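You operate a simulated robot arm through the tools that you are given. There is no shell and no other tool. Be economical: measure what you need, move in short steps, check, and stop when the job is done.

The job below is to be done with a simulated robot arm. You get a single attempt, and the scene is never put back.

## Task
Test the three pencilled squares with the damp meter and prime the driest one.
Fine: meter on first, left on; test all before priming; roller, white primer tray; both tools back; no primer on the others. Set down upright: damp meter, roller. A coat counts when it lies all over at full strength: go over it till it gets no stronger.

Only the result counts: the job must be done as asked and must still hold three seconds after the hand-in. Knocking over, shifting, dropping, spilling or breaking anything else fails it.

## Robot
A 6-joint arm with a two-finger parallel gripper on a trunk, on a base that drives. Base frame: it is fixed to the floor where the robot stands at the start and does not move with it; the origin is under the middle of the robot, x ahead of it, y to its left, z up. Lengths are in m, angles in rad, forces in N, time in s.
With the tool pointing down near the work surface it reaches from about 0.34 to 0.82 m from the robot's upright axis, wherever it stands. Its first joint turns from -2.897 to 2.897 rad. Places, roughly: meter button [0.9, 0, 0.8]; pencilled square [0.3, 0.6, 0.6]. Payload 3.91 kg.
The tool frame sits at the grasp point between the pads (the TCP): z along the fingers, y along the line on which they close. The tips reach 0.03 m beyond it. The gripper opens to 0.11 m. The fingers are 0.02 m wide and 0.01 m thick; the gripper's body (0.048 by 0.112 m) begins 0.055 m behind the TCP.
Orientation is told as [roll, pitch, yaw] about the base's x, y, z axes, in that order, counted from this pose: with the fingers straight down and closing along the base's y, the tool's x points along the base's -x, its y along +y and its z along -z.

## Interface
- The arm moves only by the tool drive_tool. Its argument "rows" is a list of rows, each an object (a shift or turn left out is 0, a gripper value left out holds the last) with "linear": the shift along the base's x, y, z in m, a list of three; "turn": the turn, a rotation vector about the base's x, y, z in rad, a list of three; "claw": the closure in counts, from 0 (fully open) to 255 (shut). In form: [{"linear": [dx, dy, dz], "turn": [ax, ay, az], "claw": claw}, ...]. A call has 1 to 20 rows; each row is the pose to reach, as a shift and turn from the pose commanded when the call began. Rows are played at 5 a second. More than 0.05 m and 0.15 rad between two rows, or a gripper value outside its range, and nothing of the call is played. A pose out of reach is approached as far as the arm can. The call stops where the force on the tool passes 50 N (or 10 N more than at its start, if that is more) or the arm is blocked; 0.2 s more then pass. The fingers move at their own pace (about 0.045 m/s each) and stop on an object; they squeeze with about 44 N. The grip force told is the motor's: it shows also when the fingers shut on nothing. Time passes only in rows, and 0.2 s behind the last, so rows that repeat a pose let the fingers close. It gives the time, the measured TCP pose, the force on the tool (base axes), the opening and the grip force at its end, in the units of the frame above (readings bear some noise), with the torque about the TCP (base axes, N m) and any sound that the robot's microphone picked up.
- Cameras (640 x 400 px; columns grow to the right, rows downward): "scene" is now at [-0.0057, 0.1739, 1.5927]; the picture's right is [0.22, -0.98, 0.00], its down [-0.84, -0.19, -0.51] and it looks along [0.50, 0.11, -0.86] (base axes); focal length 293 px, centre (320, 200). "wrist" rides on the gripper at [0.077, 0.007, -0.114] in the tool frame; the picture's right is [-0.09, 1.00, 0.00], its down [-0.80, -0.07, -0.59] and it looks along [-0.59, -0.05, 0.80] (tool axes); focal length 270 px, centre (320, 200). There is no depth. A picture from a camera that has moved, and an enlarged one, comes with that camera's place and axes in the base frame and with its lens. The place of the scene camera against the robot may be out by one fixed shift of up to 0.025 m in any direction.
- get_image(camera): a new picture of that camera. It takes no simulated time.
- raise_lower(by): slides the trunk up (or, below 0, down) by that many m; the arm and the scene camera ride with it, the base frame stays. It gives what a move gives, with no picture.
- roll_base(legs): drives the robot by 1 to 6 legs, each [ahead, turn to the left] in m and rad, along the robot's own axes; the way and the turn of a leg run together, so that a leg with both is an arc; at most 1.5 m and 3.142 rad a leg. The arm and the cameras ride along, it lands a little off, and it stops where it bumps. It gives what a move gives.
- turn_head(pan, tilt): turns the head with the scene camera to pan (to the left, within 2.705 rad either way) and tilt (down, from -0.506 to 1.204), counted from straight ahead of the robot. It gives what a move gives.
- zoom(camera, box): a new picture of the part [left, top, right, bottom] of that camera's present view, enlarged. It takes no simulated time.
- finish_job(): hands the job in; it is judged then, once.

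Go step by step. Nothing tells you exact positions but the pictures and the camera data: compare them with the known pose of the tool, close in by small moves and look again before you grip or let go. The budget is 120 turns and 82 pictures, counting those below and the enlarged ones. Unless the task says otherwise, let go and move clear before handing in, and close with one line.

The tools are called after "Emit:" as name(argument=value, ...) on one line, values as JSON. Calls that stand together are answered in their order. drive_tool: Moves the arm, as the interface text tells. Its arguments: {"type":"object","properties":{"rows":{"type":"array"}},"required":["rows"]} The other tools are called the same way: raise_lower (by) slides the trunk up or down; roll_base (legs) drives the base; turn_head (pan, tilt) turns the head that bears the scene camera; get_image (camera) takes a picture; zoom (camera, box) takes an enlarged picture of a part of a camera's view; finish_job () hands the job in.

At the start:

```text
time_s: 0.0
tool_pos: [0.3221, 0.2676, 1.2358]
tcp_rot: [0.001, 0.0, 0.003]
force: [0.4, 0.0, 0.2]
ft_torque: [0.01, -0.02, -0.01]
finger_gap: 0.11
grip_force: 0.1
trunk travel left (down, up): [-0.575, 0.035]
robot x, y, heading: [-0.0018, -0.0145, -0.002]
head pan, tilt: [0.218, 1.037]
```

scene: 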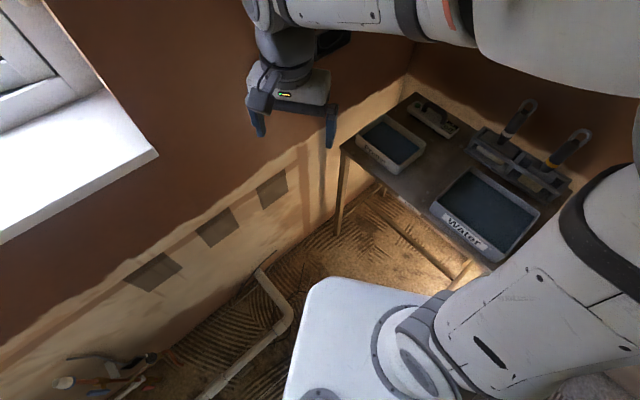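
wrist: 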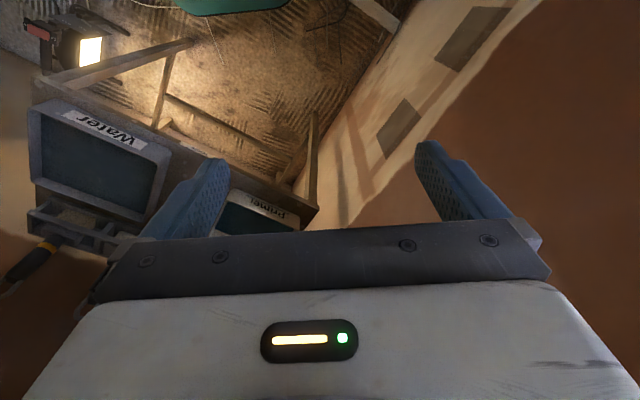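

I see a table ahead with two trays, a rack with tools and a box-like thing in the corner, and three dark squares on the left wall. I'll look closer at the table.

Emit:
zoom(camera="scene", box=[330, 80, 600, 270])

Emit:
zoom(camera="scene", box=[100, 130, 340, 320])

```text
2.11 times, centred on (465, 175) of scene
camera zoom: at [-0.0057, 0.1739, 1.5927], right [0.22, -0.98, 0.0], down [-0.84, -0.19, -0.51], along [0.5, 0.11, -0.86], focal length 616 px, centre (15, 253)
```

zoom: 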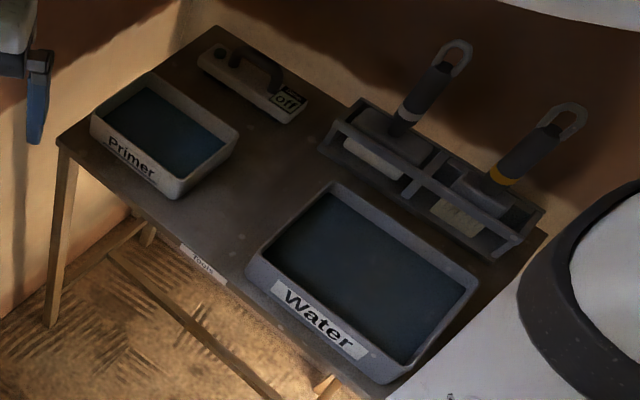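

```text
2.11 times, centred on (220, 225) of scene
camera zoom: at [-0.0057, 0.1739, 1.5927], right [0.22, -0.98, 0.0], down [-0.84, -0.19, -0.51], along [0.5, 0.11, -0.86], focal length 616 px, centre (530, 147)
```

zoom: 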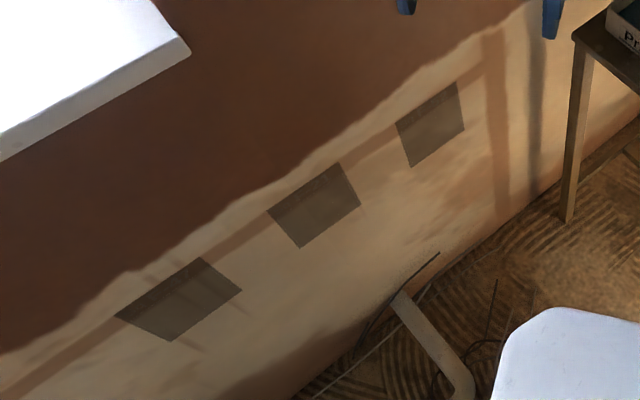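

The table and the left wall are square to each other but turned about -35° to the base frame. I'll look at the floor on the left and to the right, to know the driving room.

Emit:
turn_head(pan=0.95, tilt=0.85)

Emit:
get_image(camera="scene")

Emit:
turn_head(pan=-0.5, tilt=0.8)

Emit:
get_image(camera="scene")

```text
time_s: 1.1
tool_pos: [0.3222, 0.2681, 1.2355]
tcp_rot: [0.001, -0.001, 0.003]
force: [-0.9, 0.6, 0.2]
ft_torque: [-0.02, 0.0, -0.01]
finger_gap: 0.1097
grip_force: 0.0
trunk travel left (down, up): [-0.575, 0.035]
robot x, y, heading: [-0.0017, -0.0112, 0.002]
head pan, tilt: [0.949, 0.85]
```

```text
77 pictures are left
camera scene: at [-0.0259, 0.2227, 1.6063], right [0.81, -0.58, 0.0], down [-0.44, -0.61, -0.66], along [0.38, 0.54, -0.75], focal length 293 px, centre (320, 200)
```

scene: 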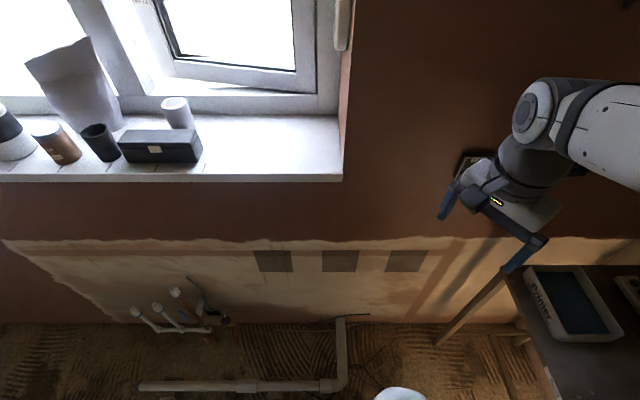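

```text
time_s: 2.7
tool_pos: [0.3218, 0.269, 1.2352]
tcp_rot: [-0.001, 0.0, 0.004]
force: [-0.2, 0.6, 0.1]
ft_torque: [-0.05, 0.01, 0.02]
finger_gap: 0.1098
grip_force: 0.1
trunk travel left (down, up): [-0.575, 0.035]
robot x, y, heading: [-0.0052, -0.0136, 0.0]
head pan, tilt: [-0.499, 0.799]
```

```text
76 pictures are left
camera scene: at [-0.0006, 0.1208, 1.6103], right [-0.48, -0.88, 0.0], down [-0.63, 0.34, -0.7], along [0.61, -0.33, -0.72], focal length 293 px, centre (320, 200)
```

scene: 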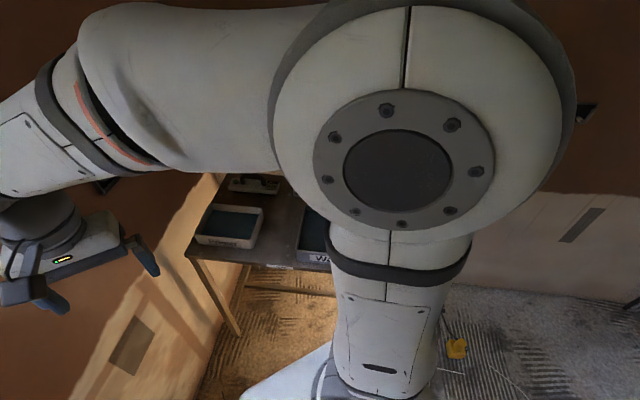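

The floor pipe comes to about 0.3 m from the wall, so driving room is limited. I'll check the base's footprint against the table legs by looking straight down ahead.

Emit:
turn_head(pan=0.35, tilt=1.204)

Emit:
get_image(camera="scene")

Emit:
get_image(camera="wrist")

```text
time_s: 3.8
tool_pos: [0.3224, 0.2695, 1.2352]
tcp_rot: [-0.001, 0.0, 0.004]
force: [-0.3, 0.1, 0.2]
ft_torque: [-0.01, 0.0, -0.03]
finger_gap: 0.1098
grip_force: 0.0
trunk travel left (down, up): [-0.575, 0.035]
robot x, y, heading: [0.0004, -0.0116, -0.002]
head pan, tilt: [0.351, 1.201]
```

```text
75 pictures are left
camera scene: at [-0.0189, 0.1786, 1.5826], right [0.34, -0.94, 0.0], down [-0.88, -0.32, -0.36], along [0.34, 0.12, -0.93], focal length 293 px, centre (320, 200)
```

scene: 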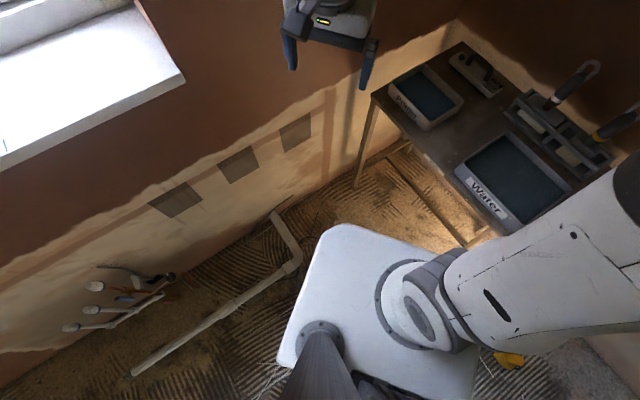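

```text
74 pictures are left
camera wrist: at [0.2442, 0.276, 1.3506], right [0.08, 1.0, 0.0], down [0.8, -0.07, 0.59], along [0.59, -0.05, -0.8], focal length 270 px, centre (320, 200)
```

wrist: 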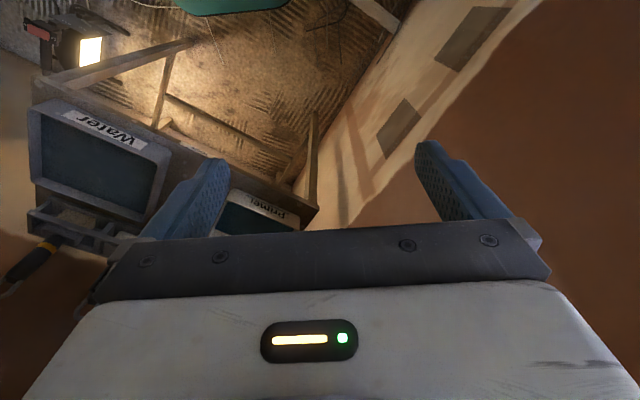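

The base is round, about 0.27 m in radius; there is room to move about 0.16 m diagonally toward the corner. I'll drive there, then face the table squarely.

Emit:
roll_base(legs=[[0, 0.17], [0.15, 0], [0, -0.79]])

Emit:
turn_head(pan=0.1, tilt=1.0)

Emit:
get_image(camera="scene")

Emit:
get_image(camera="wrist")

```text
time_s: 7.2
tool_pos: [0.5363, 0.1875, 1.2349]
tcp_rot: [-0.001, -0.003, -0.297]
force: [-0.5, -0.2, 0.7]
ft_torque: [-0.01, -0.01, -0.01]
finger_gap: 0.1099
grip_force: 0.1
trunk travel left (down, up): [-0.575, 0.035]
robot x, y, heading: [0.1434, 0.013, -0.255]
head pan, tilt: [0.351, 1.201]
stopped in leg 3: the robot was blocked; the commanded pose is now the measured one
```

```text
time_s: 8.0
tool_pos: [0.5372, 0.186, 1.2351]
tcp_rot: [0.001, 0.001, -0.297]
force: [-0.1, -0.2, -0.5]
ft_torque: [0.04, 0.0, -0.03]
finger_gap: 0.1101
grip_force: 0.1
trunk travel left (down, up): [-0.575, 0.035]
robot x, y, heading: [0.1443, 0.013, -0.252]
head pan, tilt: [0.099, 1.0]
```

```text
73 pictures are left
camera scene: at [0.1834, 0.1897, 1.5952], right [-0.15, -0.99, 0.0], down [-0.83, 0.13, -0.54], along [0.53, -0.08, -0.84], focal length 293 px, centre (320, 200)
```

scene: 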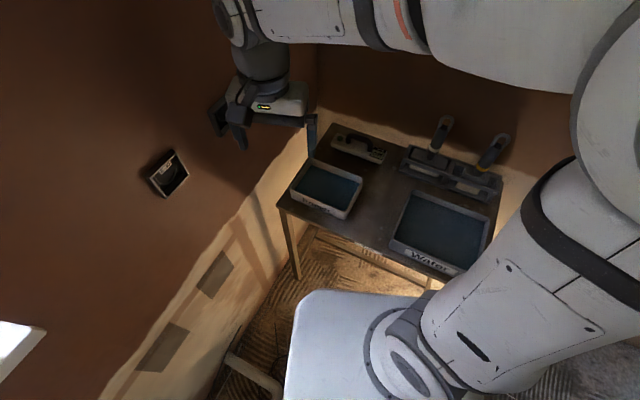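

```text
72 pictures are left
camera wrist: at [0.4651, 0.2161, 1.3506], right [0.38, 0.93, 0.0], down [0.74, -0.3, 0.59], along [0.55, -0.22, -0.8], focal length 270 px, centre (320, 200)
```

wrist: 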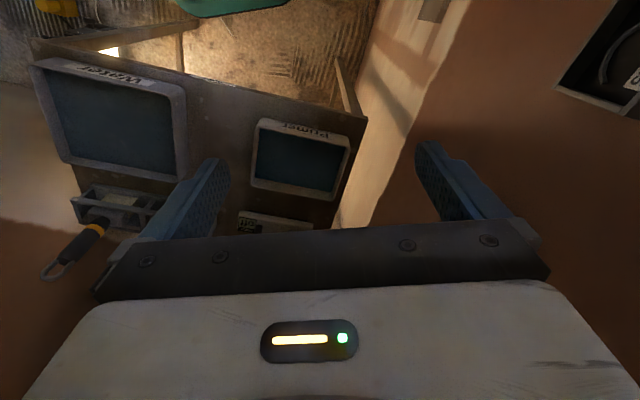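

The turn was stopped at heading -0.25 by something near the base. I'll look down to the left and behind for it.

Emit:
turn_head(pan=1.5, tilt=1.15)

Emit:
get_image(camera="scene")

Emit:
zoom(camera="wrist", box=[0, 0, 400, 250])

```text
time_s: 9.5
tool_pos: [0.5386, 0.1864, 1.2349]
tcp_rot: [0.0, 0.0, -0.298]
force: [0.4, 0.3, 0.0]
ft_torque: [0.02, 0.0, 0.02]
finger_gap: 0.1101
grip_force: 0.0
trunk travel left (down, up): [-0.575, 0.035]
robot x, y, heading: [0.1441, 0.0136, -0.253]
head pan, tilt: [1.499, 1.15]
```

```text
71 pictures are left
camera scene: at [0.1338, 0.2567, 1.5855], right [0.95, -0.32, 0.0], down [-0.29, -0.86, -0.41], along [0.13, 0.39, -0.91], focal length 293 px, centre (320, 200)
```

scene: 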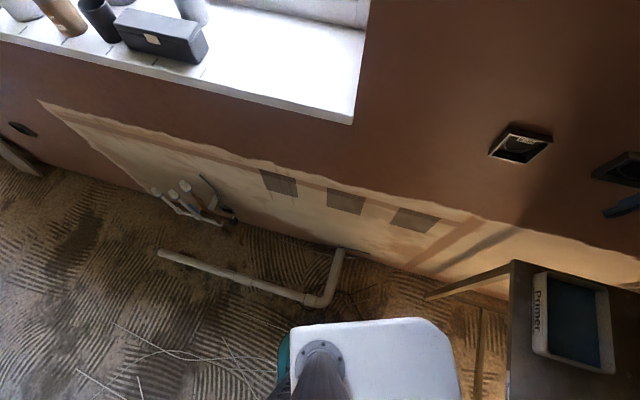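

```text
1.60 times, centred on (200, 125) of wrist
camera zoom: at [0.4652, 0.216, 1.3506], right [0.38, 0.93, 0.0], down [0.74, -0.3, 0.59], along [0.55, -0.22, -0.8], focal length 432 px, centre (512, 320)
```

zoom: 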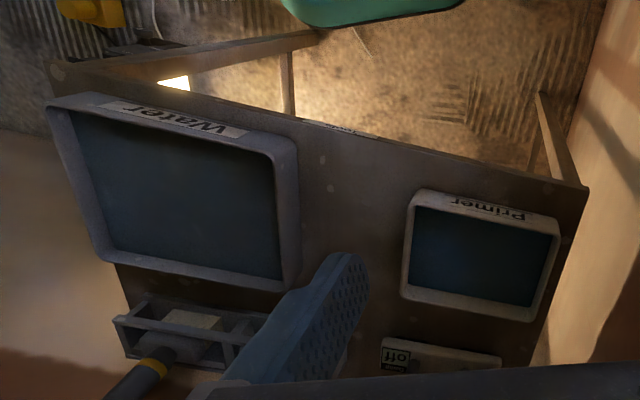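

The front right table leg stopped the base's corner. I'll turn back slightly to clear it and then bring the wrist camera over the meter.

Emit:
roll_base(legs=[[0, 0.1]])

Emit:
turn_head(pan=0.0, tilt=0.95)

```text
time_s: 10.5
tool_pos: [0.5192, 0.2252, 1.2356]
tcp_rot: [0.0, 0.0, -0.196]
force: [0.2, 0.2, -0.4]
ft_torque: [-0.02, 0.05, -0.01]
finger_gap: 0.11
grip_force: 0.0
trunk travel left (down, up): [-0.575, 0.035]
robot x, y, heading: [0.1465, 0.0122, -0.16]
head pan, tilt: [1.499, 1.15]
```

```text
time_s: 12.1
tool_pos: [0.5183, 0.225, 1.2351]
tcp_rot: [0.0, 0.0, -0.197]
force: [-1.0, -0.4, 0.1]
ft_torque: [0.02, 0.04, 0.0]
finger_gap: 0.1104
grip_force: 0.0
trunk travel left (down, up): [-0.575, 0.035]
robot x, y, heading: [0.1427, 0.0093, -0.158]
head pan, tilt: [0.0, 0.949]
```

Now moving the hand over toward the meter, yawed to the table.

Emit:
drive_tool(rows=[{"linear": [0.0327, -0.0255, -0.0175], "turn": [0, 0, -0.0425], "claw": 0}, {"linear": [0.0654, -0.051, -0.035], "turn": [0, 0, -0.085]}, {"linear": [0.0981, -0.0765, -0.0525], "turn": [0, 0, -0.1275]}, {"linear": [0.1308, -0.102, -0.07], "turn": [0, 0, -0.17]}, {"linear": [0.1635, -0.1275, -0.0875], "turn": [0, 0, -0.2125]}, {"linear": [0.1962, -0.153, -0.105], "turn": [0, 0, -0.255]}, {"linear": [0.2289, -0.1785, -0.1225], "turn": [0, 0, -0.2975]}, {"linear": [0.2616, -0.204, -0.14], "turn": [0, 0, -0.34]}, {"linear": [0.2943, -0.2295, -0.1575], "turn": [0, 0, -0.3825]}, {"linear": [0.327, -0.255, -0.175], "turn": [0, 0, -0.425]}])

Emit:
get_image(camera="wrist")

Emit:
get_image(camera="scene")

```text
time_s: 14.3
tool_pos: [0.8461, -0.0335, 1.0573]
tcp_rot: [-0.002, 0.001, -0.622]
force: [-1.3, -0.1, 0.2]
ft_torque: [0.0, -0.01, 0.02]
finger_gap: 0.1098
grip_force: 0.0
trunk travel left (down, up): [-0.575, 0.035]
robot x, y, heading: [0.1442, 0.0164, -0.163]
head pan, tilt: [0.0, 0.949]
```

```text
69 pictures are left
camera wrist: at [0.7874, 0.0185, 1.1734], right [0.65, 0.76, 0.0], down [0.61, -0.52, 0.59], along [0.45, -0.39, -0.8], focal length 270 px, centre (320, 200)
```

wrist: 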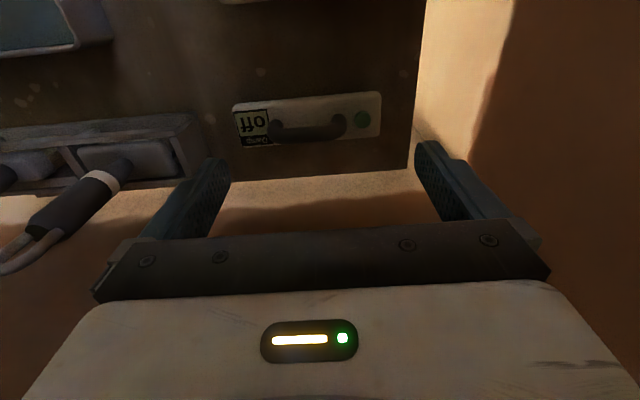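

```text
68 pictures are left
camera scene: at [0.1735, 0.1835, 1.5989], right [-0.16, -0.99, 0.0], down [-0.8, 0.13, -0.58], along [0.57, -0.09, -0.81], focal length 293 px, centre (320, 200)
```

scene: 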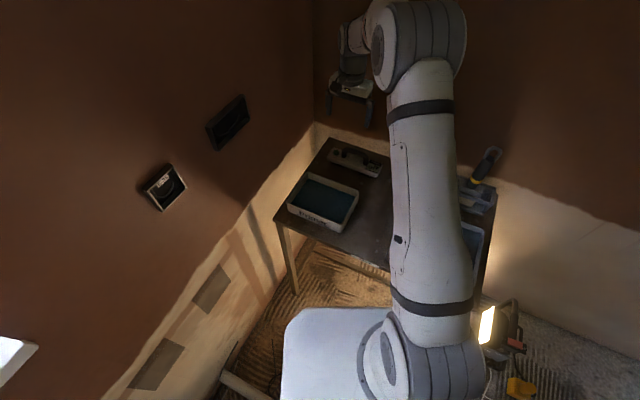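

The meter is seen now: green button on the wall side, handle in the middle and the display at the other end. I'll enlarge it.

Emit:
zoom(camera="wrist", box=[210, 70, 410, 195])

```text
3.20 times, centred on (310, 132) of wrist
camera zoom: at [0.7874, 0.0185, 1.1734], right [0.65, 0.76, 0.0], down [0.61, -0.52, 0.59], along [0.45, -0.39, -0.8], focal length 865 px, centre (352, 416)
```

zoom: 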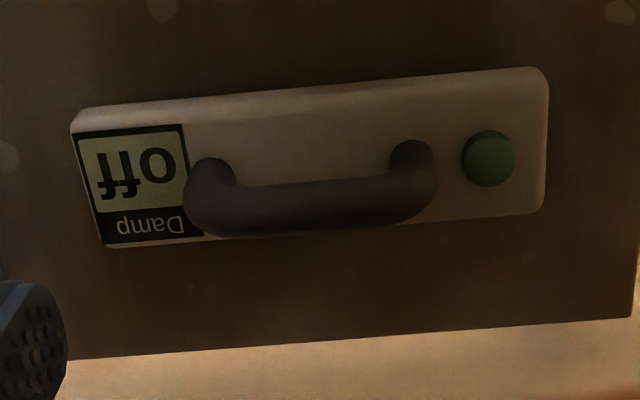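

Button centre is near (0.919, -0.023) with its top about z 0.825; handle bar near (0.878, -0.084, 0.85). I'll shut the fingers, come down above the button and check.

Emit:
drive_tool(rows=[{"linear": [0.018, 0.003, -0.02], "claw": 255}, {"linear": [0.036, 0.006, -0.04]}, {"linear": [0.055, 0.008, -0.06]}, {"linear": [0.073, 0.011, -0.08]}, {"linear": [0.073, 0.011, -0.12]}, {"linear": [0.073, 0.011, -0.15]}, {"linear": [0.073, 0.011, -0.15]}, {"linear": [0.073, 0.011, -0.15]}])

Emit:
get_image(camera="wrist")

```text
time_s: 16.1
tool_pos: [0.9186, -0.0176, 0.9094]
tcp_rot: [0.001, 0.0, -0.619]
force: [-0.5, -0.5, -0.3]
ft_torque: [-0.03, -0.01, 0.01]
finger_gap: 0.0
grip_force: 38.7
trunk travel left (down, up): [-0.575, 0.035]
robot x, y, heading: [0.1446, 0.0127, -0.154]
head pan, tilt: [0.0, 0.949]
```

```text
66 pictures are left
camera wrist: at [0.8599, 0.0335, 1.0248], right [0.65, 0.76, 0.0], down [0.61, -0.52, 0.59], along [0.45, -0.39, -0.8], focal length 270 px, centre (320, 200)
```

wrist: 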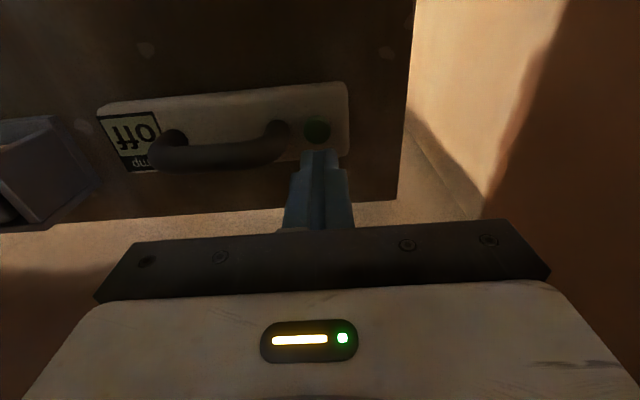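

The closed tips are just above and in line with the button. I'll press down gently.

Emit:
drive_tool(rows=[{"linear": [0.0, -0.003, -0.02]}, {"linear": [0.0, -0.003, -0.04]}, {"linear": [0.0, -0.003, -0.047]}, {"linear": [0.0, -0.003, -0.051]}, {"linear": [0.0, -0.003, -0.055]}, {"linear": [0.0, -0.003, -0.058]}])

Emit:
zoom(camera="wrist", box=[50, 50, 410, 275])

```text
time_s: 17.5
tool_pos: [0.9177, -0.0225, 0.8514]
tcp_rot: [-0.001, 0.0, -0.622]
force: [0.2, -0.7, 1.4]
ft_torque: [0.02, -0.04, 0.04]
finger_gap: 0.0
grip_force: 37.3
trunk travel left (down, up): [-0.575, 0.035]
robot x, y, heading: [0.1421, 0.0085, -0.159]
head pan, tilt: [0.0, 0.949]
heard: click
```

```text
1.78 times, centred on (230, 162) of wrist
camera zoom: at [0.8589, 0.0289, 0.9676], right [0.65, 0.76, 0.0], down [0.61, -0.52, 0.59], along [0.45, -0.39, -0.8], focal length 480 px, centre (480, 267)
```

zoom: 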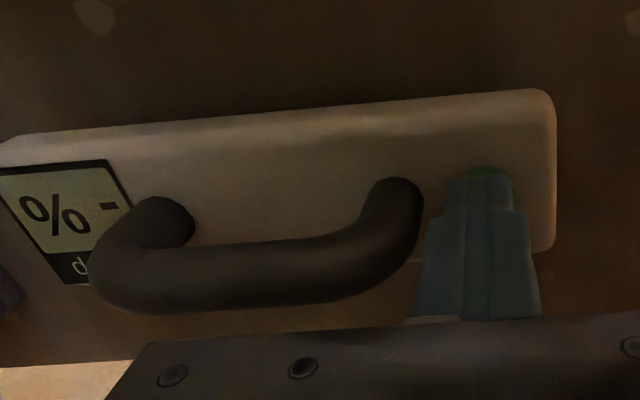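

The click was heard and the display shows "- %", so the meter is on. Next I rise, open and yaw the hand a quarter turn to straddle the handle bar at about (0.881, -0.086).

Emit:
drive_tool(rows=[{"linear": [0, 0, 0.04]}, {"linear": [0, 0, 0.08], "claw": 0}, {"linear": [0, 0, 0.1], "turn": [0, 0, 0.14]}, {"linear": [-0.009, -0.016, 0.1], "turn": [0, 0, 0.28]}, {"linear": [-0.018, -0.032, 0.1], "turn": [0, 0, 0.42]}, {"linear": [-0.027, -0.048, 0.1], "turn": [0, 0, 0.56]}, {"linear": [-0.037, -0.063, 0.1], "turn": [0, 0, 0.7]}, {"linear": [-0.037, -0.063, 0.1], "turn": [0, 0, 0.84]}, {"linear": [-0.037, -0.063, 0.1], "turn": [0, 0, 0.98]}, {"linear": [-0.037, -0.063, 0.1], "turn": [0, 0, 1.12]}, {"linear": [-0.037, -0.063, 0.1], "turn": [0, 0, 1.26]}, {"linear": [-0.037, -0.063, 0.1], "turn": [0, 0, 1.4]}, {"linear": [-0.037, -0.063, 0.1], "turn": [0, 0, 1.5]}, {"linear": [-0.037, -0.063, 0.1], "turn": [0, 0, 1.555]}])

Emit:
get_image(camera="wrist")

```text
time_s: 20.5
tool_pos: [0.8825, -0.0852, 0.9525]
tcp_rot: [0.0, 0.0, 0.935]
force: [-0.3, -0.4, -0.1]
ft_torque: [-0.01, 0.01, 0.04]
finger_gap: 0.1101
grip_force: 0.1
trunk travel left (down, up): [-0.575, 0.035]
robot x, y, heading: [0.1474, 0.0116, -0.164]
head pan, tilt: [0.0, 0.949]
```

```text
64 pictures are left
camera wrist: at [0.8298, -0.1424, 1.0678], right [-0.75, 0.66, 0.0], down [0.53, 0.6, 0.59], along [0.39, 0.45, -0.8], focal length 270 px, centre (320, 200)
```

wrist: 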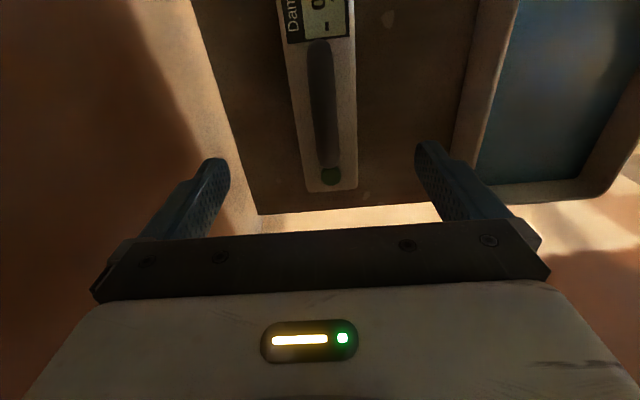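

The handle bar lies between the open fingers. I'll go down around it and close.

Emit:
drive_tool(rows=[{"linear": [-0.001, -0.001, -0.03]}, {"linear": [-0.001, -0.001, -0.06]}, {"linear": [-0.001, -0.001, -0.085]}, {"linear": [-0.001, -0.001, -0.097]}, {"linear": [-0.001, -0.001, -0.097], "claw": 255}, {"linear": [-0.001, -0.001, -0.097]}, {"linear": [-0.001, -0.001, -0.097]}, {"linear": [-0.001, -0.001, -0.097]}, {"linear": [-0.001, -0.001, -0.097]}, {"linear": [-0.001, -0.001, -0.097]}, {"linear": [-0.001, -0.001, -0.097]}])

Emit:
get_image(camera="wrist")

```text
time_s: 22.9
tool_pos: [0.8799, -0.0846, 0.8571]
tcp_rot: [0.0, 0.0, 0.933]
force: [-1.5, -0.3, -0.2]
ft_torque: [-0.02, 0.03, -0.01]
finger_gap: 0.0191
grip_force: 43.9
trunk travel left (down, up): [-0.575, 0.035]
robot x, y, heading: [0.1434, 0.0135, -0.153]
head pan, tilt: [0.0, 0.949]
```

```text
63 pictures are left
camera wrist: at [0.8284, -0.1426, 0.9716], right [-0.75, 0.66, 0.0], down [0.53, 0.6, 0.59], along [0.39, 0.44, -0.8], focal length 270 px, centre (320, 200)
```

wrist: 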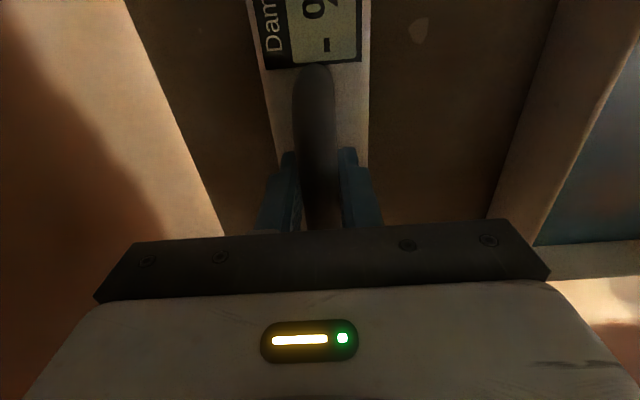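

The meter is gripped by its bar (19 mm). I'll lift it straight up and carry it toward the room in front of the wall.

Emit:
drive_tool(rows=[{"linear": [0, 0, 0.03]}, {"linear": [0, 0, 0.075]}, {"linear": [0, 0, 0.12]}, {"linear": [0, 0, 0.16]}, {"linear": [0, 0, 0.2]}, {"linear": [-0.03, 0.03, 0.2]}, {"linear": [-0.06, 0.06, 0.2]}, {"linear": [-0.09, 0.09, 0.2]}, {"linear": [-0.12, 0.12, 0.2]}, {"linear": [-0.15, 0.15, 0.2]}, {"linear": [-0.18, 0.18, 0.2]}, {"linear": [-0.21, 0.21, 0.2]}, {"linear": [-0.24, 0.24, 0.2]}, {"linear": [-0.27, 0.27, 0.2]}, {"linear": [-0.3, 0.3, 0.2]}, {"linear": [-0.33, 0.33, 0.2]}])

Emit:
get_image(camera="wrist")

Emit:
turn_head(pan=0.9, tilt=0.85)

Emit:
get_image(camera="scene")

```text
time_s: 26.3
tool_pos: [0.5483, 0.2481, 1.0531]
tcp_rot: [0.0, 0.0, 0.932]
force: [-0.8, 0.3, -2.6]
ft_torque: [-0.03, -0.01, 0.0]
finger_gap: 0.0194
grip_force: 43.5
trunk travel left (down, up): [-0.575, 0.035]
robot x, y, heading: [0.1463, 0.0132, -0.164]
head pan, tilt: [0.0, 0.949]
```

```text
62 pictures are left
camera wrist: at [0.4956, 0.1918, 1.1688], right [-0.75, 0.66, 0.0], down [0.53, 0.6, 0.59], along [0.4, 0.44, -0.8], focal length 270 px, centre (320, 200)
```

wrist: 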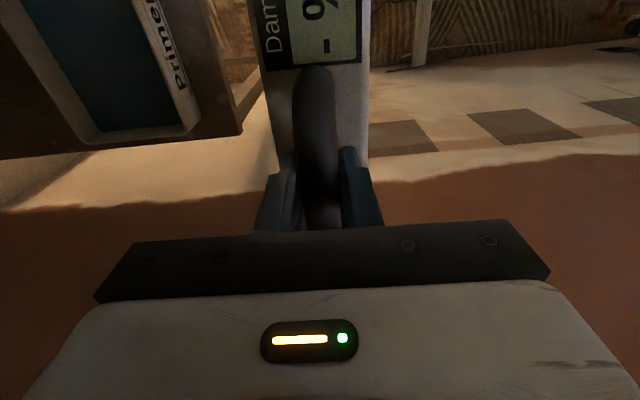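

```text
time_s: 27.5
tool_pos: [0.5491, 0.2479, 1.0538]
tcp_rot: [-0.001, 0.0, 0.934]
force: [0.3, 0.2, -2.2]
ft_torque: [-0.03, 0.0, 0.01]
finger_gap: 0.0194
grip_force: 43.7
trunk travel left (down, up): [-0.575, 0.035]
robot x, y, heading: [0.1405, 0.0109, -0.163]
head pan, tilt: [0.901, 0.85]
```

```text
61 pictures are left
camera scene: at [0.158, 0.2484, 1.6063], right [0.67, -0.74, 0.0], down [-0.56, -0.51, -0.66], along [0.49, 0.44, -0.75], focal length 293 px, centre (320, 200)
```

scene: 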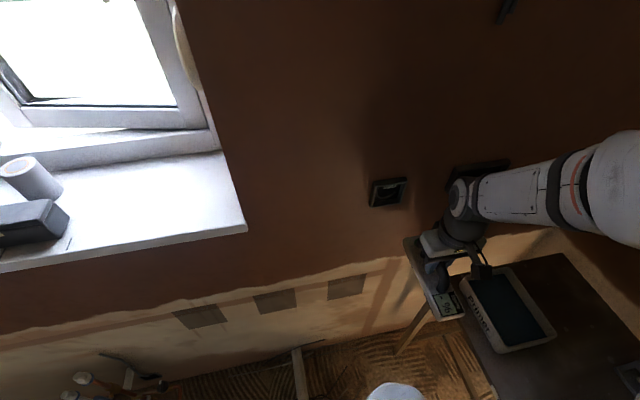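

The squares sit on the wall around z 0.65. Here I tip the hand so that the meter's underside faces the wall.

Emit:
drive_tool(rows=[{"turn": [0.113, -0.083, 0]}, {"turn": [0.225, -0.166, 0]}, {"turn": [0.338, -0.249, 0]}, {"turn": [0.451, -0.333, 0]}, {"turn": [0.563, -0.416, 0]}, {"turn": [0.676, -0.499, 0]}, {"turn": [0.789, -0.582, 0]}, {"turn": [0.902, -0.665, 0]}, {"turn": [1.014, -0.748, 0]}, {"turn": [1.127, -0.832, 0]}, {"turn": [1.2, -0.885, 0]}, {"turn": [1.265, -0.933, 0]}])

Emit:
get_image(camera="wrist")

Emit:
get_image(camera="scene")

```text
time_s: 30.1
tool_pos: [0.6071, 0.2566, 1.1288]
tcp_rot: [1.194, -1.519, -0.253]
force: [-0.7, 0.8, -3.2]
ft_torque: [-0.1, 0.07, -0.01]
finger_gap: 0.0192
grip_force: 44.4
out of reach, approached as far as the arm can: row 6, 7, 8, 9, 10, 11, 12
trunk travel left (down, up): [-0.575, 0.035]
robot x, y, heading: [0.1445, 0.0122, -0.165]
head pan, tilt: [0.901, 0.85]
```

```text
60 pictures are left
camera wrist: at [0.5292, 0.1694, 1.0554], right [-0.8, 0.58, 0.14], down [-0.25, -0.53, 0.81], along [0.54, 0.61, 0.57], focal length 270 px, centre (320, 200)
```

wrist: 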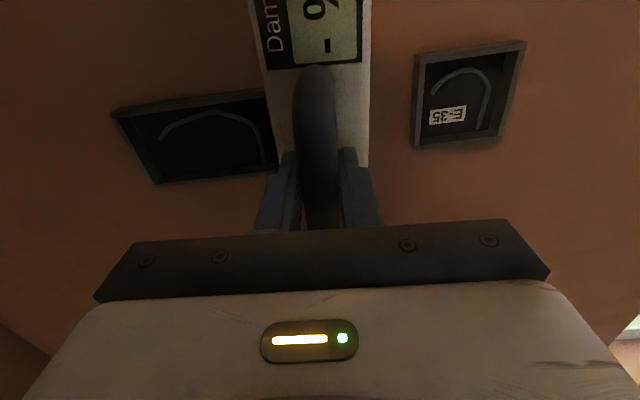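

```text
59 pictures are left
camera scene: at [0.1592, 0.2496, 1.6061], right [0.67, -0.74, 0.0], down [-0.56, -0.51, -0.66], along [0.49, 0.44, -0.75], focal length 293 px, centre (320, 200)
```

scene: 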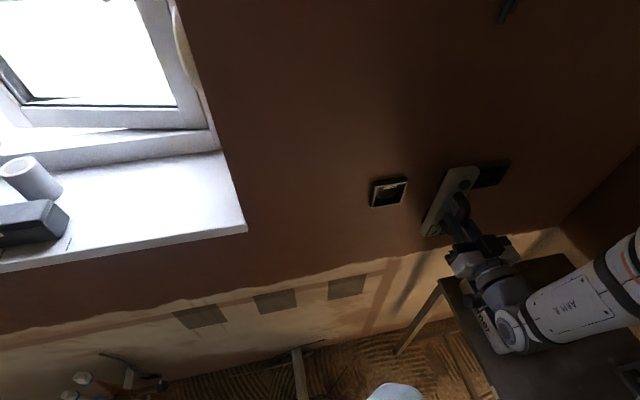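

The pose was too near the robot's axis, so the arm stopped short of it. I'll back the base off along its own way in, which gives more room before the wall.

Emit:
roll_base(legs=[[-0.15, 0]])

Emit:
drive_tool(rows=[{"linear": [0, 0, 0]}])

Emit:
get_image(camera="scene")

```text
time_s: 31.4
tool_pos: [0.4559, 0.2796, 1.1297]
tcp_rot: [1.196, -1.52, -0.25]
force: [-0.1, 0.3, -2.8]
ft_torque: [-0.13, 0.09, -0.04]
finger_gap: 0.0189
grip_force: 43.9
trunk travel left (down, up): [-0.575, 0.035]
robot x, y, heading: [-0.0039, 0.0359, -0.157]
head pan, tilt: [0.901, 0.85]
```

```text
time_s: 31.8
tool_pos: [0.4573, 0.2804, 1.129]
tcp_rot: [1.182, -1.519, -0.237]
force: [-0.1, -0.6, -3.3]
ft_torque: [-0.11, 0.07, 0.0]
finger_gap: 0.0189
grip_force: 44.1
trunk travel left (down, up): [-0.575, 0.035]
robot x, y, heading: [-0.0052, 0.0348, -0.154]
head pan, tilt: [0.901, 0.85]
```

```text
58 pictures are left
camera scene: at [0.009, 0.2726, 1.6063], right [0.67, -0.74, 0.0], down [-0.55, -0.51, -0.66], along [0.49, 0.45, -0.75], focal length 293 px, centre (320, 200)
```

scene: 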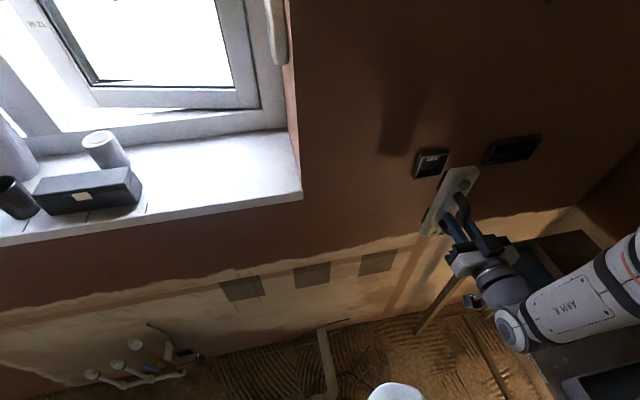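

The meter's underside now nearly faces the wall. I'll straighten the last few degrees and lower it in front of the square nearest the table, keeping about 0.1 m off the wall.

Emit:
drive_tool(rows=[{"linear": [0, 0, -0.045], "turn": [-0.014, -0.053, 0.01]}, {"linear": [0, 0, -0.09], "turn": [-0.014, -0.053, 0.01]}, {"linear": [0, 0, -0.135], "turn": [-0.014, -0.053, 0.01]}, {"linear": [0, 0, -0.18], "turn": [-0.014, -0.053, 0.01]}, {"linear": [0, 0, -0.225], "turn": [-0.014, -0.053, 0.01]}, {"linear": [0, 0, -0.27], "turn": [-0.014, -0.053, 0.01]}, {"linear": [0, 0, -0.315], "turn": [-0.014, -0.053, 0.01]}, {"linear": [0, 0, -0.36], "turn": [-0.014, -0.053, 0.01]}])

Emit:
get_image(camera="wrist")

Emit:
get_image(camera="scene")

```text
time_s: 33.7
tool_pos: [0.5802, 0.3382, 0.8127]
tcp_rot: [1.476, -1.438, -0.508]
force: [-21.8, -33.7, 6.6]
ft_torque: [0.38, -0.22, -1.18]
finger_gap: 0.0193
grip_force: 44.1
out of reach, approached as far as the arm can: row 1, 2, 3, 4, 5, 6, 7, 8
trunk travel left (down, up): [-0.575, 0.035]
robot x, y, heading: [-0.008, 0.0355, -0.16]
head pan, tilt: [0.901, 0.85]
stopped in row 8: the force on the tool passed its limit (the readings are from after the stop); the commanded pose is now the measured one
```

```text
57 pictures are left
camera wrist: at [0.5019, 0.2527, 0.7399], right [-0.8, 0.55, 0.22], down [-0.19, -0.58, 0.79], along [0.57, 0.6, 0.57], focal length 270 px, centre (320, 200)
```

wrist: 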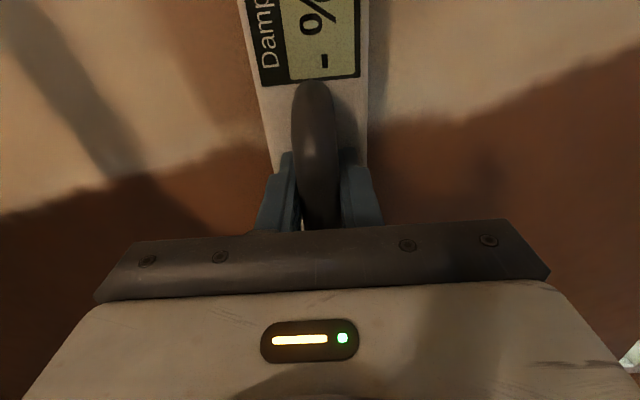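

```text
56 pictures are left
camera scene: at [0.0042, 0.2677, 1.6069], right [0.67, -0.74, 0.0], down [-0.55, -0.5, -0.66], along [0.49, 0.45, -0.75], focal length 293 px, centre (320, 200)
```

scene: 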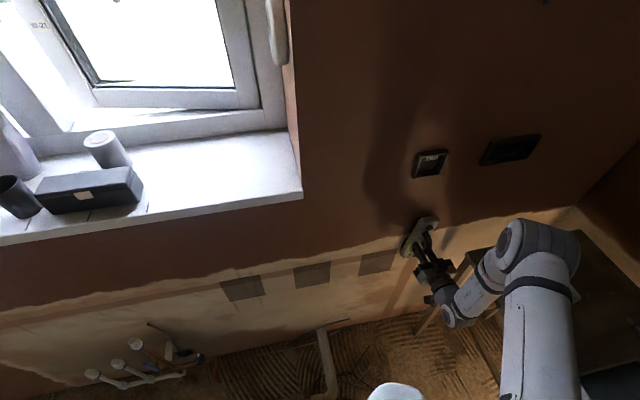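

The arm met its inner limit, drifted, and the meter touched bare wall beside the squares, so nothing fell. I'll back away from the wall, tip the hand down again, and then set the base farther off, facing the wall.

Emit:
drive_tool(rows=[{"linear": [-0.02, -0.028, 0.0]}, {"linear": [-0.04, -0.056, 0.02]}, {"linear": [-0.058, -0.0815, 0.06], "turn": [-0.114, 0.081, 0]}, {"linear": [-0.058, -0.0815, 0.1], "turn": [-0.228, 0.162, 0]}, {"linear": [-0.058, -0.0815, 0.14], "turn": [-0.342, 0.243, 0]}, {"linear": [-0.058, -0.0815, 0.18], "turn": [-0.456, 0.325, 0]}, {"linear": [-0.058, -0.0815, 0.22], "turn": [-0.57, 0.406, 0]}, {"linear": [-0.058, -0.0815, 0.25], "turn": [-0.685, 0.487, 0]}, {"linear": [-0.058, -0.0815, 0.28], "turn": [-0.8, 0.568, 0]}, {"linear": [-0.058, -0.0815, 0.28], "turn": [-0.913, 0.65, 0]}, {"linear": [-0.058, -0.0815, 0.28], "turn": [-1.027, 0.731, 0]}, {"linear": [-0.058, -0.0815, 0.28], "turn": [-1.141, 0.812, 0]}, {"linear": [-0.058, -0.0815, 0.28], "turn": [-1.255, 0.893, 0]}])

Emit:
get_image(camera="wrist")

Emit:
get_image(camera="scene")

```text
refused: row 3 steps farther than a row can; nothing moved
```

```text
55 pictures are left
camera wrist: at [0.5019, 0.2527, 0.7399], right [-0.8, 0.55, 0.22], down [-0.19, -0.58, 0.79], along [0.57, 0.6, 0.57], focal length 270 px, centre (320, 200)
```

wrist: 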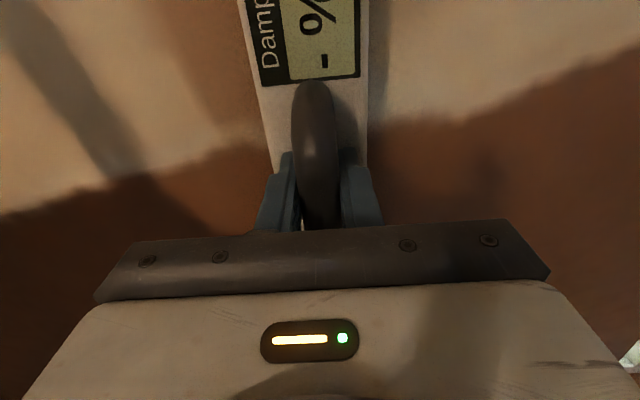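

```text
54 pictures are left
camera scene: at [0.0042, 0.2677, 1.6069], right [0.67, -0.74, 0.0], down [-0.55, -0.5, -0.66], along [0.49, 0.45, -0.75], focal length 293 px, centre (320, 200)
```

scene: 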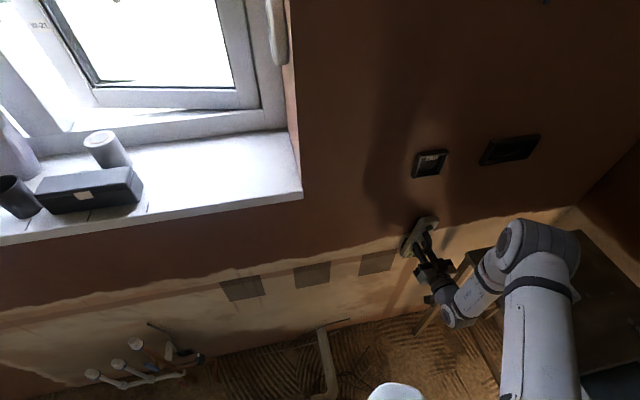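

A row step was too long; I'll repeat with shorter ones.

Emit:
drive_tool(rows=[{"linear": [-0.02, -0.028, 0.0]}, {"linear": [-0.04, -0.056, 0.02]}, {"linear": [-0.058, -0.0815, 0.04]}, {"linear": [-0.058, -0.0815, 0.08], "turn": [-0.114, 0.081, 0]}, {"linear": [-0.058, -0.0815, 0.12], "turn": [-0.228, 0.162, 0]}, {"linear": [-0.058, -0.0815, 0.15], "turn": [-0.342, 0.243, 0]}, {"linear": [-0.058, -0.0815, 0.18], "turn": [-0.456, 0.325, 0]}, {"linear": [-0.058, -0.0815, 0.22], "turn": [-0.57, 0.406, 0]}, {"linear": [-0.058, -0.0815, 0.25], "turn": [-0.685, 0.487, 0]}, {"linear": [-0.058, -0.0815, 0.28], "turn": [-0.8, 0.568, 0]}, {"linear": [-0.058, -0.0815, 0.28], "turn": [-0.913, 0.65, 0]}, {"linear": [-0.058, -0.0815, 0.28], "turn": [-1.027, 0.731, 0]}, {"linear": [-0.058, -0.0815, 0.28], "turn": [-1.141, 0.812, 0]}, {"linear": [-0.058, -0.0815, 0.28], "turn": [-1.255, 0.893, 0]}])

Emit:
get_image(camera="scene")

```text
time_s: 36.7
tool_pos: [0.5275, 0.2606, 1.0908]
tcp_rot: [0.025, -0.012, 0.823]
force: [-0.3, -0.8, -3.5]
ft_torque: [-0.01, 0.04, 0.02]
finger_gap: 0.0191
grip_force: 44.4
out of reach, approached as far as the arm can: row 1, 2, 3, 4, 5
trunk travel left (down, up): [-0.575, 0.035]
robot x, y, heading: [-0.0063, 0.0338, -0.161]
head pan, tilt: [0.901, 0.85]
```

```text
53 pictures are left
camera scene: at [0.0097, 0.2731, 1.6062], right [0.67, -0.74, 0.0], down [-0.56, -0.51, -0.66], along [0.49, 0.44, -0.75], focal length 293 px, centre (320, 200)
```

scene: 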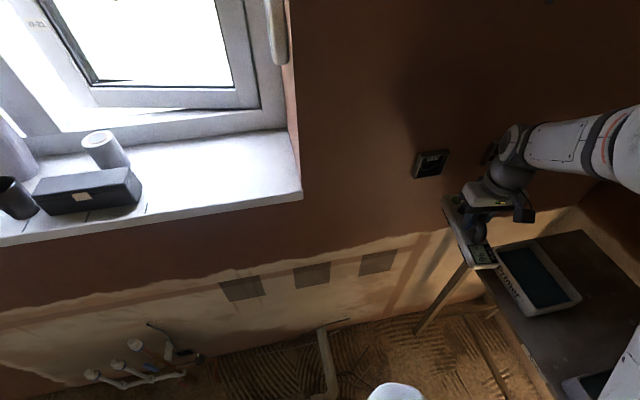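

The hand is down again. I'll bring the arm straight ahead of the robot so that after turning it will face the wall.

Emit:
drive_tool(rows=[{"linear": [-0.006, -0.042, 0], "turn": [0, 0, -0.14]}, {"linear": [-0.012, -0.084, 0], "turn": [0, 0, -0.28]}, {"linear": [-0.018, -0.126, 0], "turn": [0, 0, -0.42]}, {"linear": [-0.024, -0.168, 0], "turn": [0, 0, -0.56]}, {"linear": [-0.03, -0.21, 0], "turn": [0, 0, -0.7]}, {"linear": [-0.036, -0.252, 0], "turn": [0, 0, -0.84]}, {"linear": [-0.042, -0.294, 0], "turn": [0, 0, -0.98]}, {"linear": [-0.045, -0.306, 0.0], "turn": [0, 0, -0.98]}])

Emit:
roll_base(legs=[[-0.08, 0], [0, 0.55]])

Emit:
turn_head(pan=0.6, tilt=1.2)

Emit:
get_image(camera="scene")

```text
time_s: 38.5
tool_pos: [0.4811, -0.0448, 1.0908]
tcp_rot: [0.025, -0.015, -0.158]
force: [-0.2, 0.0, -2.4]
ft_torque: [0.0, 0.02, 0.01]
finger_gap: 0.0192
grip_force: 43.7
trunk travel left (down, up): [-0.575, 0.035]
robot x, y, heading: [-0.0048, 0.0376, -0.16]
head pan, tilt: [0.901, 0.85]
```

```text
time_s: 41.1
tool_pos: [0.3743, 0.2352, 1.091]
tcp_rot: [0.024, -0.013, 0.394]
force: [0.4, 0.1, -2.7]
ft_torque: [0.0, 0.02, 0.01]
finger_gap: 0.0187
grip_force: 44.0
trunk travel left (down, up): [-0.575, 0.035]
robot x, y, heading: [-0.0756, 0.0363, 0.389]
head pan, tilt: [0.901, 0.85]
```

```text
time_s: 41.9
tool_pos: [0.374, 0.2341, 1.0907]
tcp_rot: [0.024, -0.016, 0.393]
force: [-0.3, 0.7, -2.3]
ft_torque: [-0.01, 0.01, 0.05]
finger_gap: 0.0193
grip_force: 43.8
trunk travel left (down, up): [-0.575, 0.035]
robot x, y, heading: [-0.0746, 0.037, 0.39]
head pan, tilt: [0.6, 1.201]
```

```text
52 pictures are left
camera scene: at [-0.1658, 0.217, 1.5826], right [0.83, -0.55, 0.0], down [-0.51, -0.78, -0.36], along [0.2, 0.3, -0.93], focal length 293 px, centre (320, 200)
```

scene: 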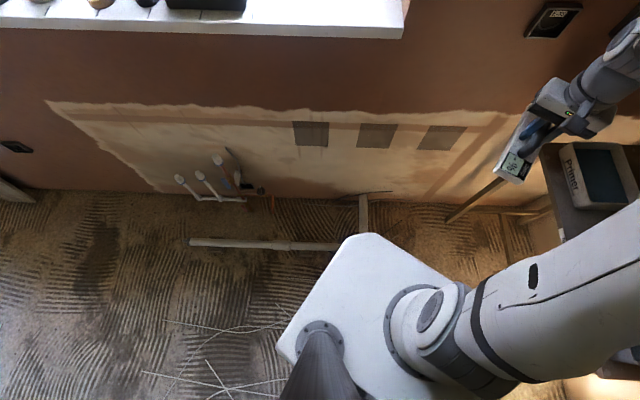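

There's clearance to the pipe for the rest of the turn. I'll finish turning to face the wall and check the floor behind the base for the loose wires.

Emit:
roll_base(legs=[[0, 0.56]])

Emit:
turn_head(pan=2.5, tilt=1.1)

Emit:
get_image(camera="scene")

```text
time_s: 43.9
tool_pos: [0.1989, 0.4442, 1.0898]
tcp_rot: [0.024, -0.013, 0.956]
force: [0.5, 0.3, -2.2]
ft_torque: [0.03, -0.01, 0.0]
finger_gap: 0.0189
grip_force: 44.1
trunk travel left (down, up): [-0.575, 0.035]
robot x, y, heading: [-0.0659, 0.0284, 0.941]
head pan, tilt: [0.6, 1.201]
```

```text
time_s: 45.7
tool_pos: [0.2004, 0.4451, 1.0907]
tcp_rot: [0.023, -0.012, 0.957]
force: [-1.0, 0.3, -2.8]
ft_torque: [-0.06, 0.02, 0.02]
finger_gap: 0.0192
grip_force: 43.5
trunk travel left (down, up): [-0.575, 0.035]
robot x, y, heading: [-0.0646, 0.0258, 0.94]
head pan, tilt: [2.499, 1.1]
```

```text
51 pictures are left
camera scene: at [-0.2834, 0.0602, 1.5886], right [-0.29, 0.96, 0.0], down [0.85, 0.26, -0.45], along [-0.43, -0.13, -0.89], focal length 293 px, centre (320, 200)
```

scene: 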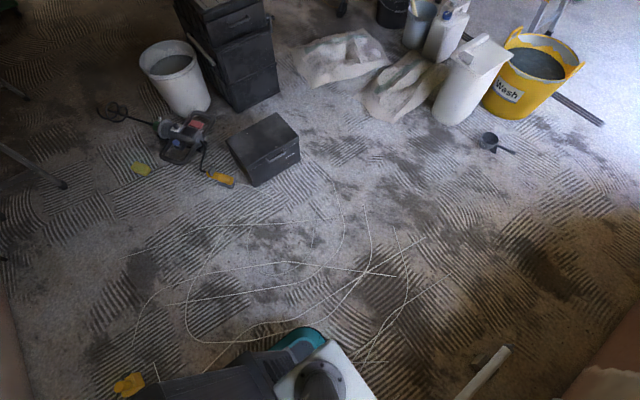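

The thin lines on the floor already ran under the base at the start, so they are flat and harmless. I'll back 0.13 m from the wall.

Emit:
roll_base(legs=[[-0.13, 0]])

Emit:
turn_head(pan=-0.3, tilt=0.9)

Emit:
drive_tool(rows=[{"linear": [0.014, 0.02, 0], "turn": [0.113, -0.083, 0]}, {"linear": [0.028, 0.04, 0], "turn": [0.225, -0.166, 0]}, {"linear": [0.04, 0.06, 0], "turn": [0.338, -0.249, 0]}, {"linear": [0.05, 0.07, 0], "turn": [0.451, -0.333, 0]}, {"linear": [0.05, 0.07, 0], "turn": [0.563, -0.416, 0]}, {"linear": [0.05, 0.07, 0], "turn": [0.676, -0.499, 0]}])

Emit:
get_image(camera="scene")

```text
time_s: 47.0
tool_pos: [0.1225, 0.3376, 1.0919]
tcp_rot: [0.024, -0.015, 0.956]
force: [-0.2, -1.0, -2.9]
ft_torque: [-0.01, 0.0, -0.01]
finger_gap: 0.0193
grip_force: 43.8
trunk travel left (down, up): [-0.575, 0.035]
robot x, y, heading: [-0.1409, -0.0799, 0.939]
head pan, tilt: [2.499, 1.1]
```

```text
time_s: 49.5
tool_pos: [0.1222, 0.3383, 1.0898]
tcp_rot: [0.025, -0.013, 0.956]
force: [-0.5, -0.1, -3.8]
ft_torque: [-0.03, -0.01, 0.01]
finger_gap: 0.0188
grip_force: 43.9
trunk travel left (down, up): [-0.575, 0.035]
robot x, y, heading: [-0.1407, -0.072, 0.94]
head pan, tilt: [-0.3, 0.901]
```

```text
time_s: 50.9
tool_pos: [0.173, 0.4082, 1.0902]
tcp_rot: [-0.001, -0.857, 0.969]
force: [-0.3, -0.9, -3.7]
ft_torque: [-0.04, 0.1, 0.0]
finger_gap: 0.0192
grip_force: 44.3
out of reach, approached as far as the arm can: row 5
trunk travel left (down, up): [-0.575, 0.035]
robot x, y, heading: [-0.1437, -0.0768, 0.942]
head pan, tilt: [-0.3, 0.901]
```

```text
50 pictures are left
camera scene: at [-0.2399, 0.0176, 1.6025], right [0.6, -0.8, 0.0], down [-0.63, -0.47, -0.62], along [0.5, 0.37, -0.78], focal length 293 px, centre (320, 200)
```

scene: 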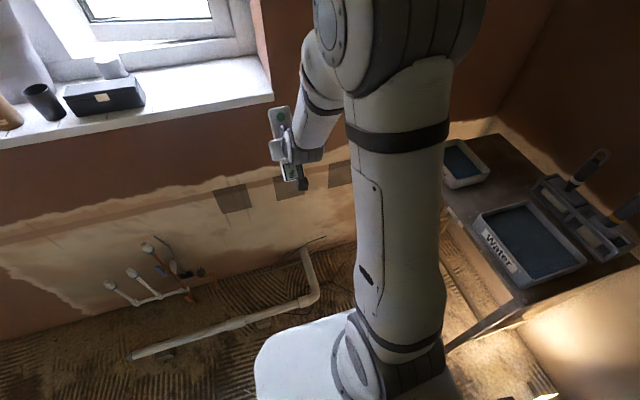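

The arm is in a better posture now. I'll continue tipping while lowering and moving slightly out.

Emit:
drive_tool(rows=[{"linear": [0.0084, 0.0118, -0.04], "turn": [0.0972, -0.0687, 0]}, {"linear": [0.0168, 0.0236, -0.08], "turn": [0.1944, -0.1374, 0]}, {"linear": [0.0252, 0.0354, -0.12], "turn": [0.2916, -0.2061, 0]}, {"linear": [0.0336, 0.0472, -0.16], "turn": [0.3888, -0.2748, 0]}, {"linear": [0.042, 0.059, -0.2], "turn": [0.486, -0.3435, 0]}, {"linear": [0.0504, 0.0708, -0.24], "turn": [0.5832, -0.4122, 0]}])

Emit:
get_image(camera="wrist")

```text
time_s: 52.3
tool_pos: [0.2241, 0.4777, 0.8475]
tcp_rot: [-1.423, -1.562, 2.389]
force: [1.4, 0.0, -2.2]
ft_torque: [-0.06, 0.07, 0.01]
finger_gap: 0.0192
grip_force: 43.8
trunk travel left (down, up): [-0.575, 0.035]
robot x, y, heading: [-0.142, -0.078, 0.939]
head pan, tilt: [-0.3, 0.901]
```

```text
49 pictures are left
camera wrist: at [0.1528, 0.3886, 0.772], right [-0.82, 0.57, 0.08], down [-0.29, -0.52, 0.8], along [0.5, 0.63, 0.59], focal length 270 px, centre (320, 200)
```

wrist: 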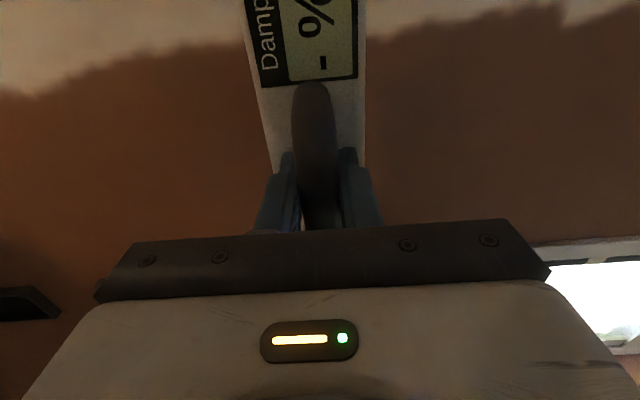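

Now exactly horizontal and in reach. I'll go down to the squares' height and look.

Emit:
drive_tool(rows=[{"linear": [0, 0, -0.04]}, {"linear": [0, 0, -0.08]}, {"linear": [0, 0, -0.12]}, {"linear": [0, 0, -0.16]}, {"linear": [0, 0, -0.19]}])

Emit:
get_image(camera="wrist")

Emit:
get_image(camera="scene")

```text
time_s: 53.5
tool_pos: [0.2237, 0.48, 0.6586]
tcp_rot: [-1.321, -1.564, 2.284]
force: [-0.3, 0.6, -1.8]
ft_torque: [-0.09, 0.06, -0.01]
finger_gap: 0.0192
grip_force: 45.0
trunk travel left (down, up): [-0.575, 0.035]
robot x, y, heading: [-0.1406, -0.0785, 0.937]
head pan, tilt: [-0.3, 0.901]
```

```text
48 pictures are left
camera wrist: at [0.152, 0.3903, 0.5834], right [-0.82, 0.57, 0.08], down [-0.28, -0.52, 0.8], along [0.5, 0.64, 0.59], focal length 270 px, centre (320, 200)
```

wrist: 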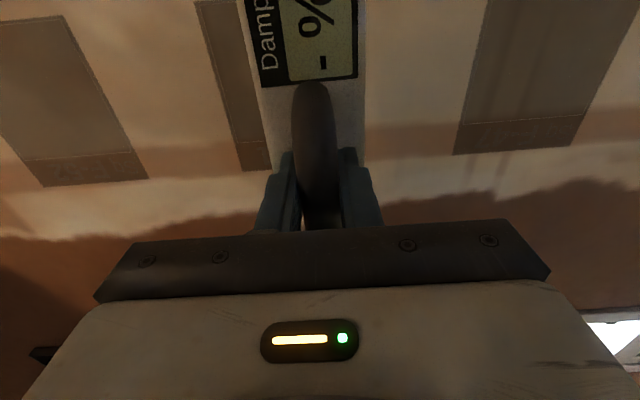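

```text
47 pictures are left
camera scene: at [-0.2399, 0.0177, 1.6025], right [0.6, -0.8, 0.0], down [-0.63, -0.47, -0.62], along [0.5, 0.37, -0.78], focal length 293 px, centre (320, 200)
```

scene: 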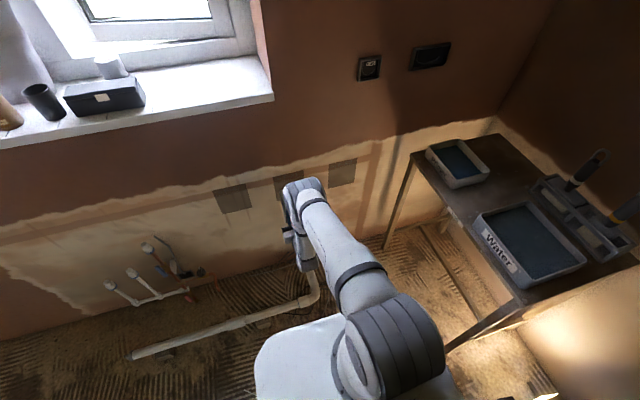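

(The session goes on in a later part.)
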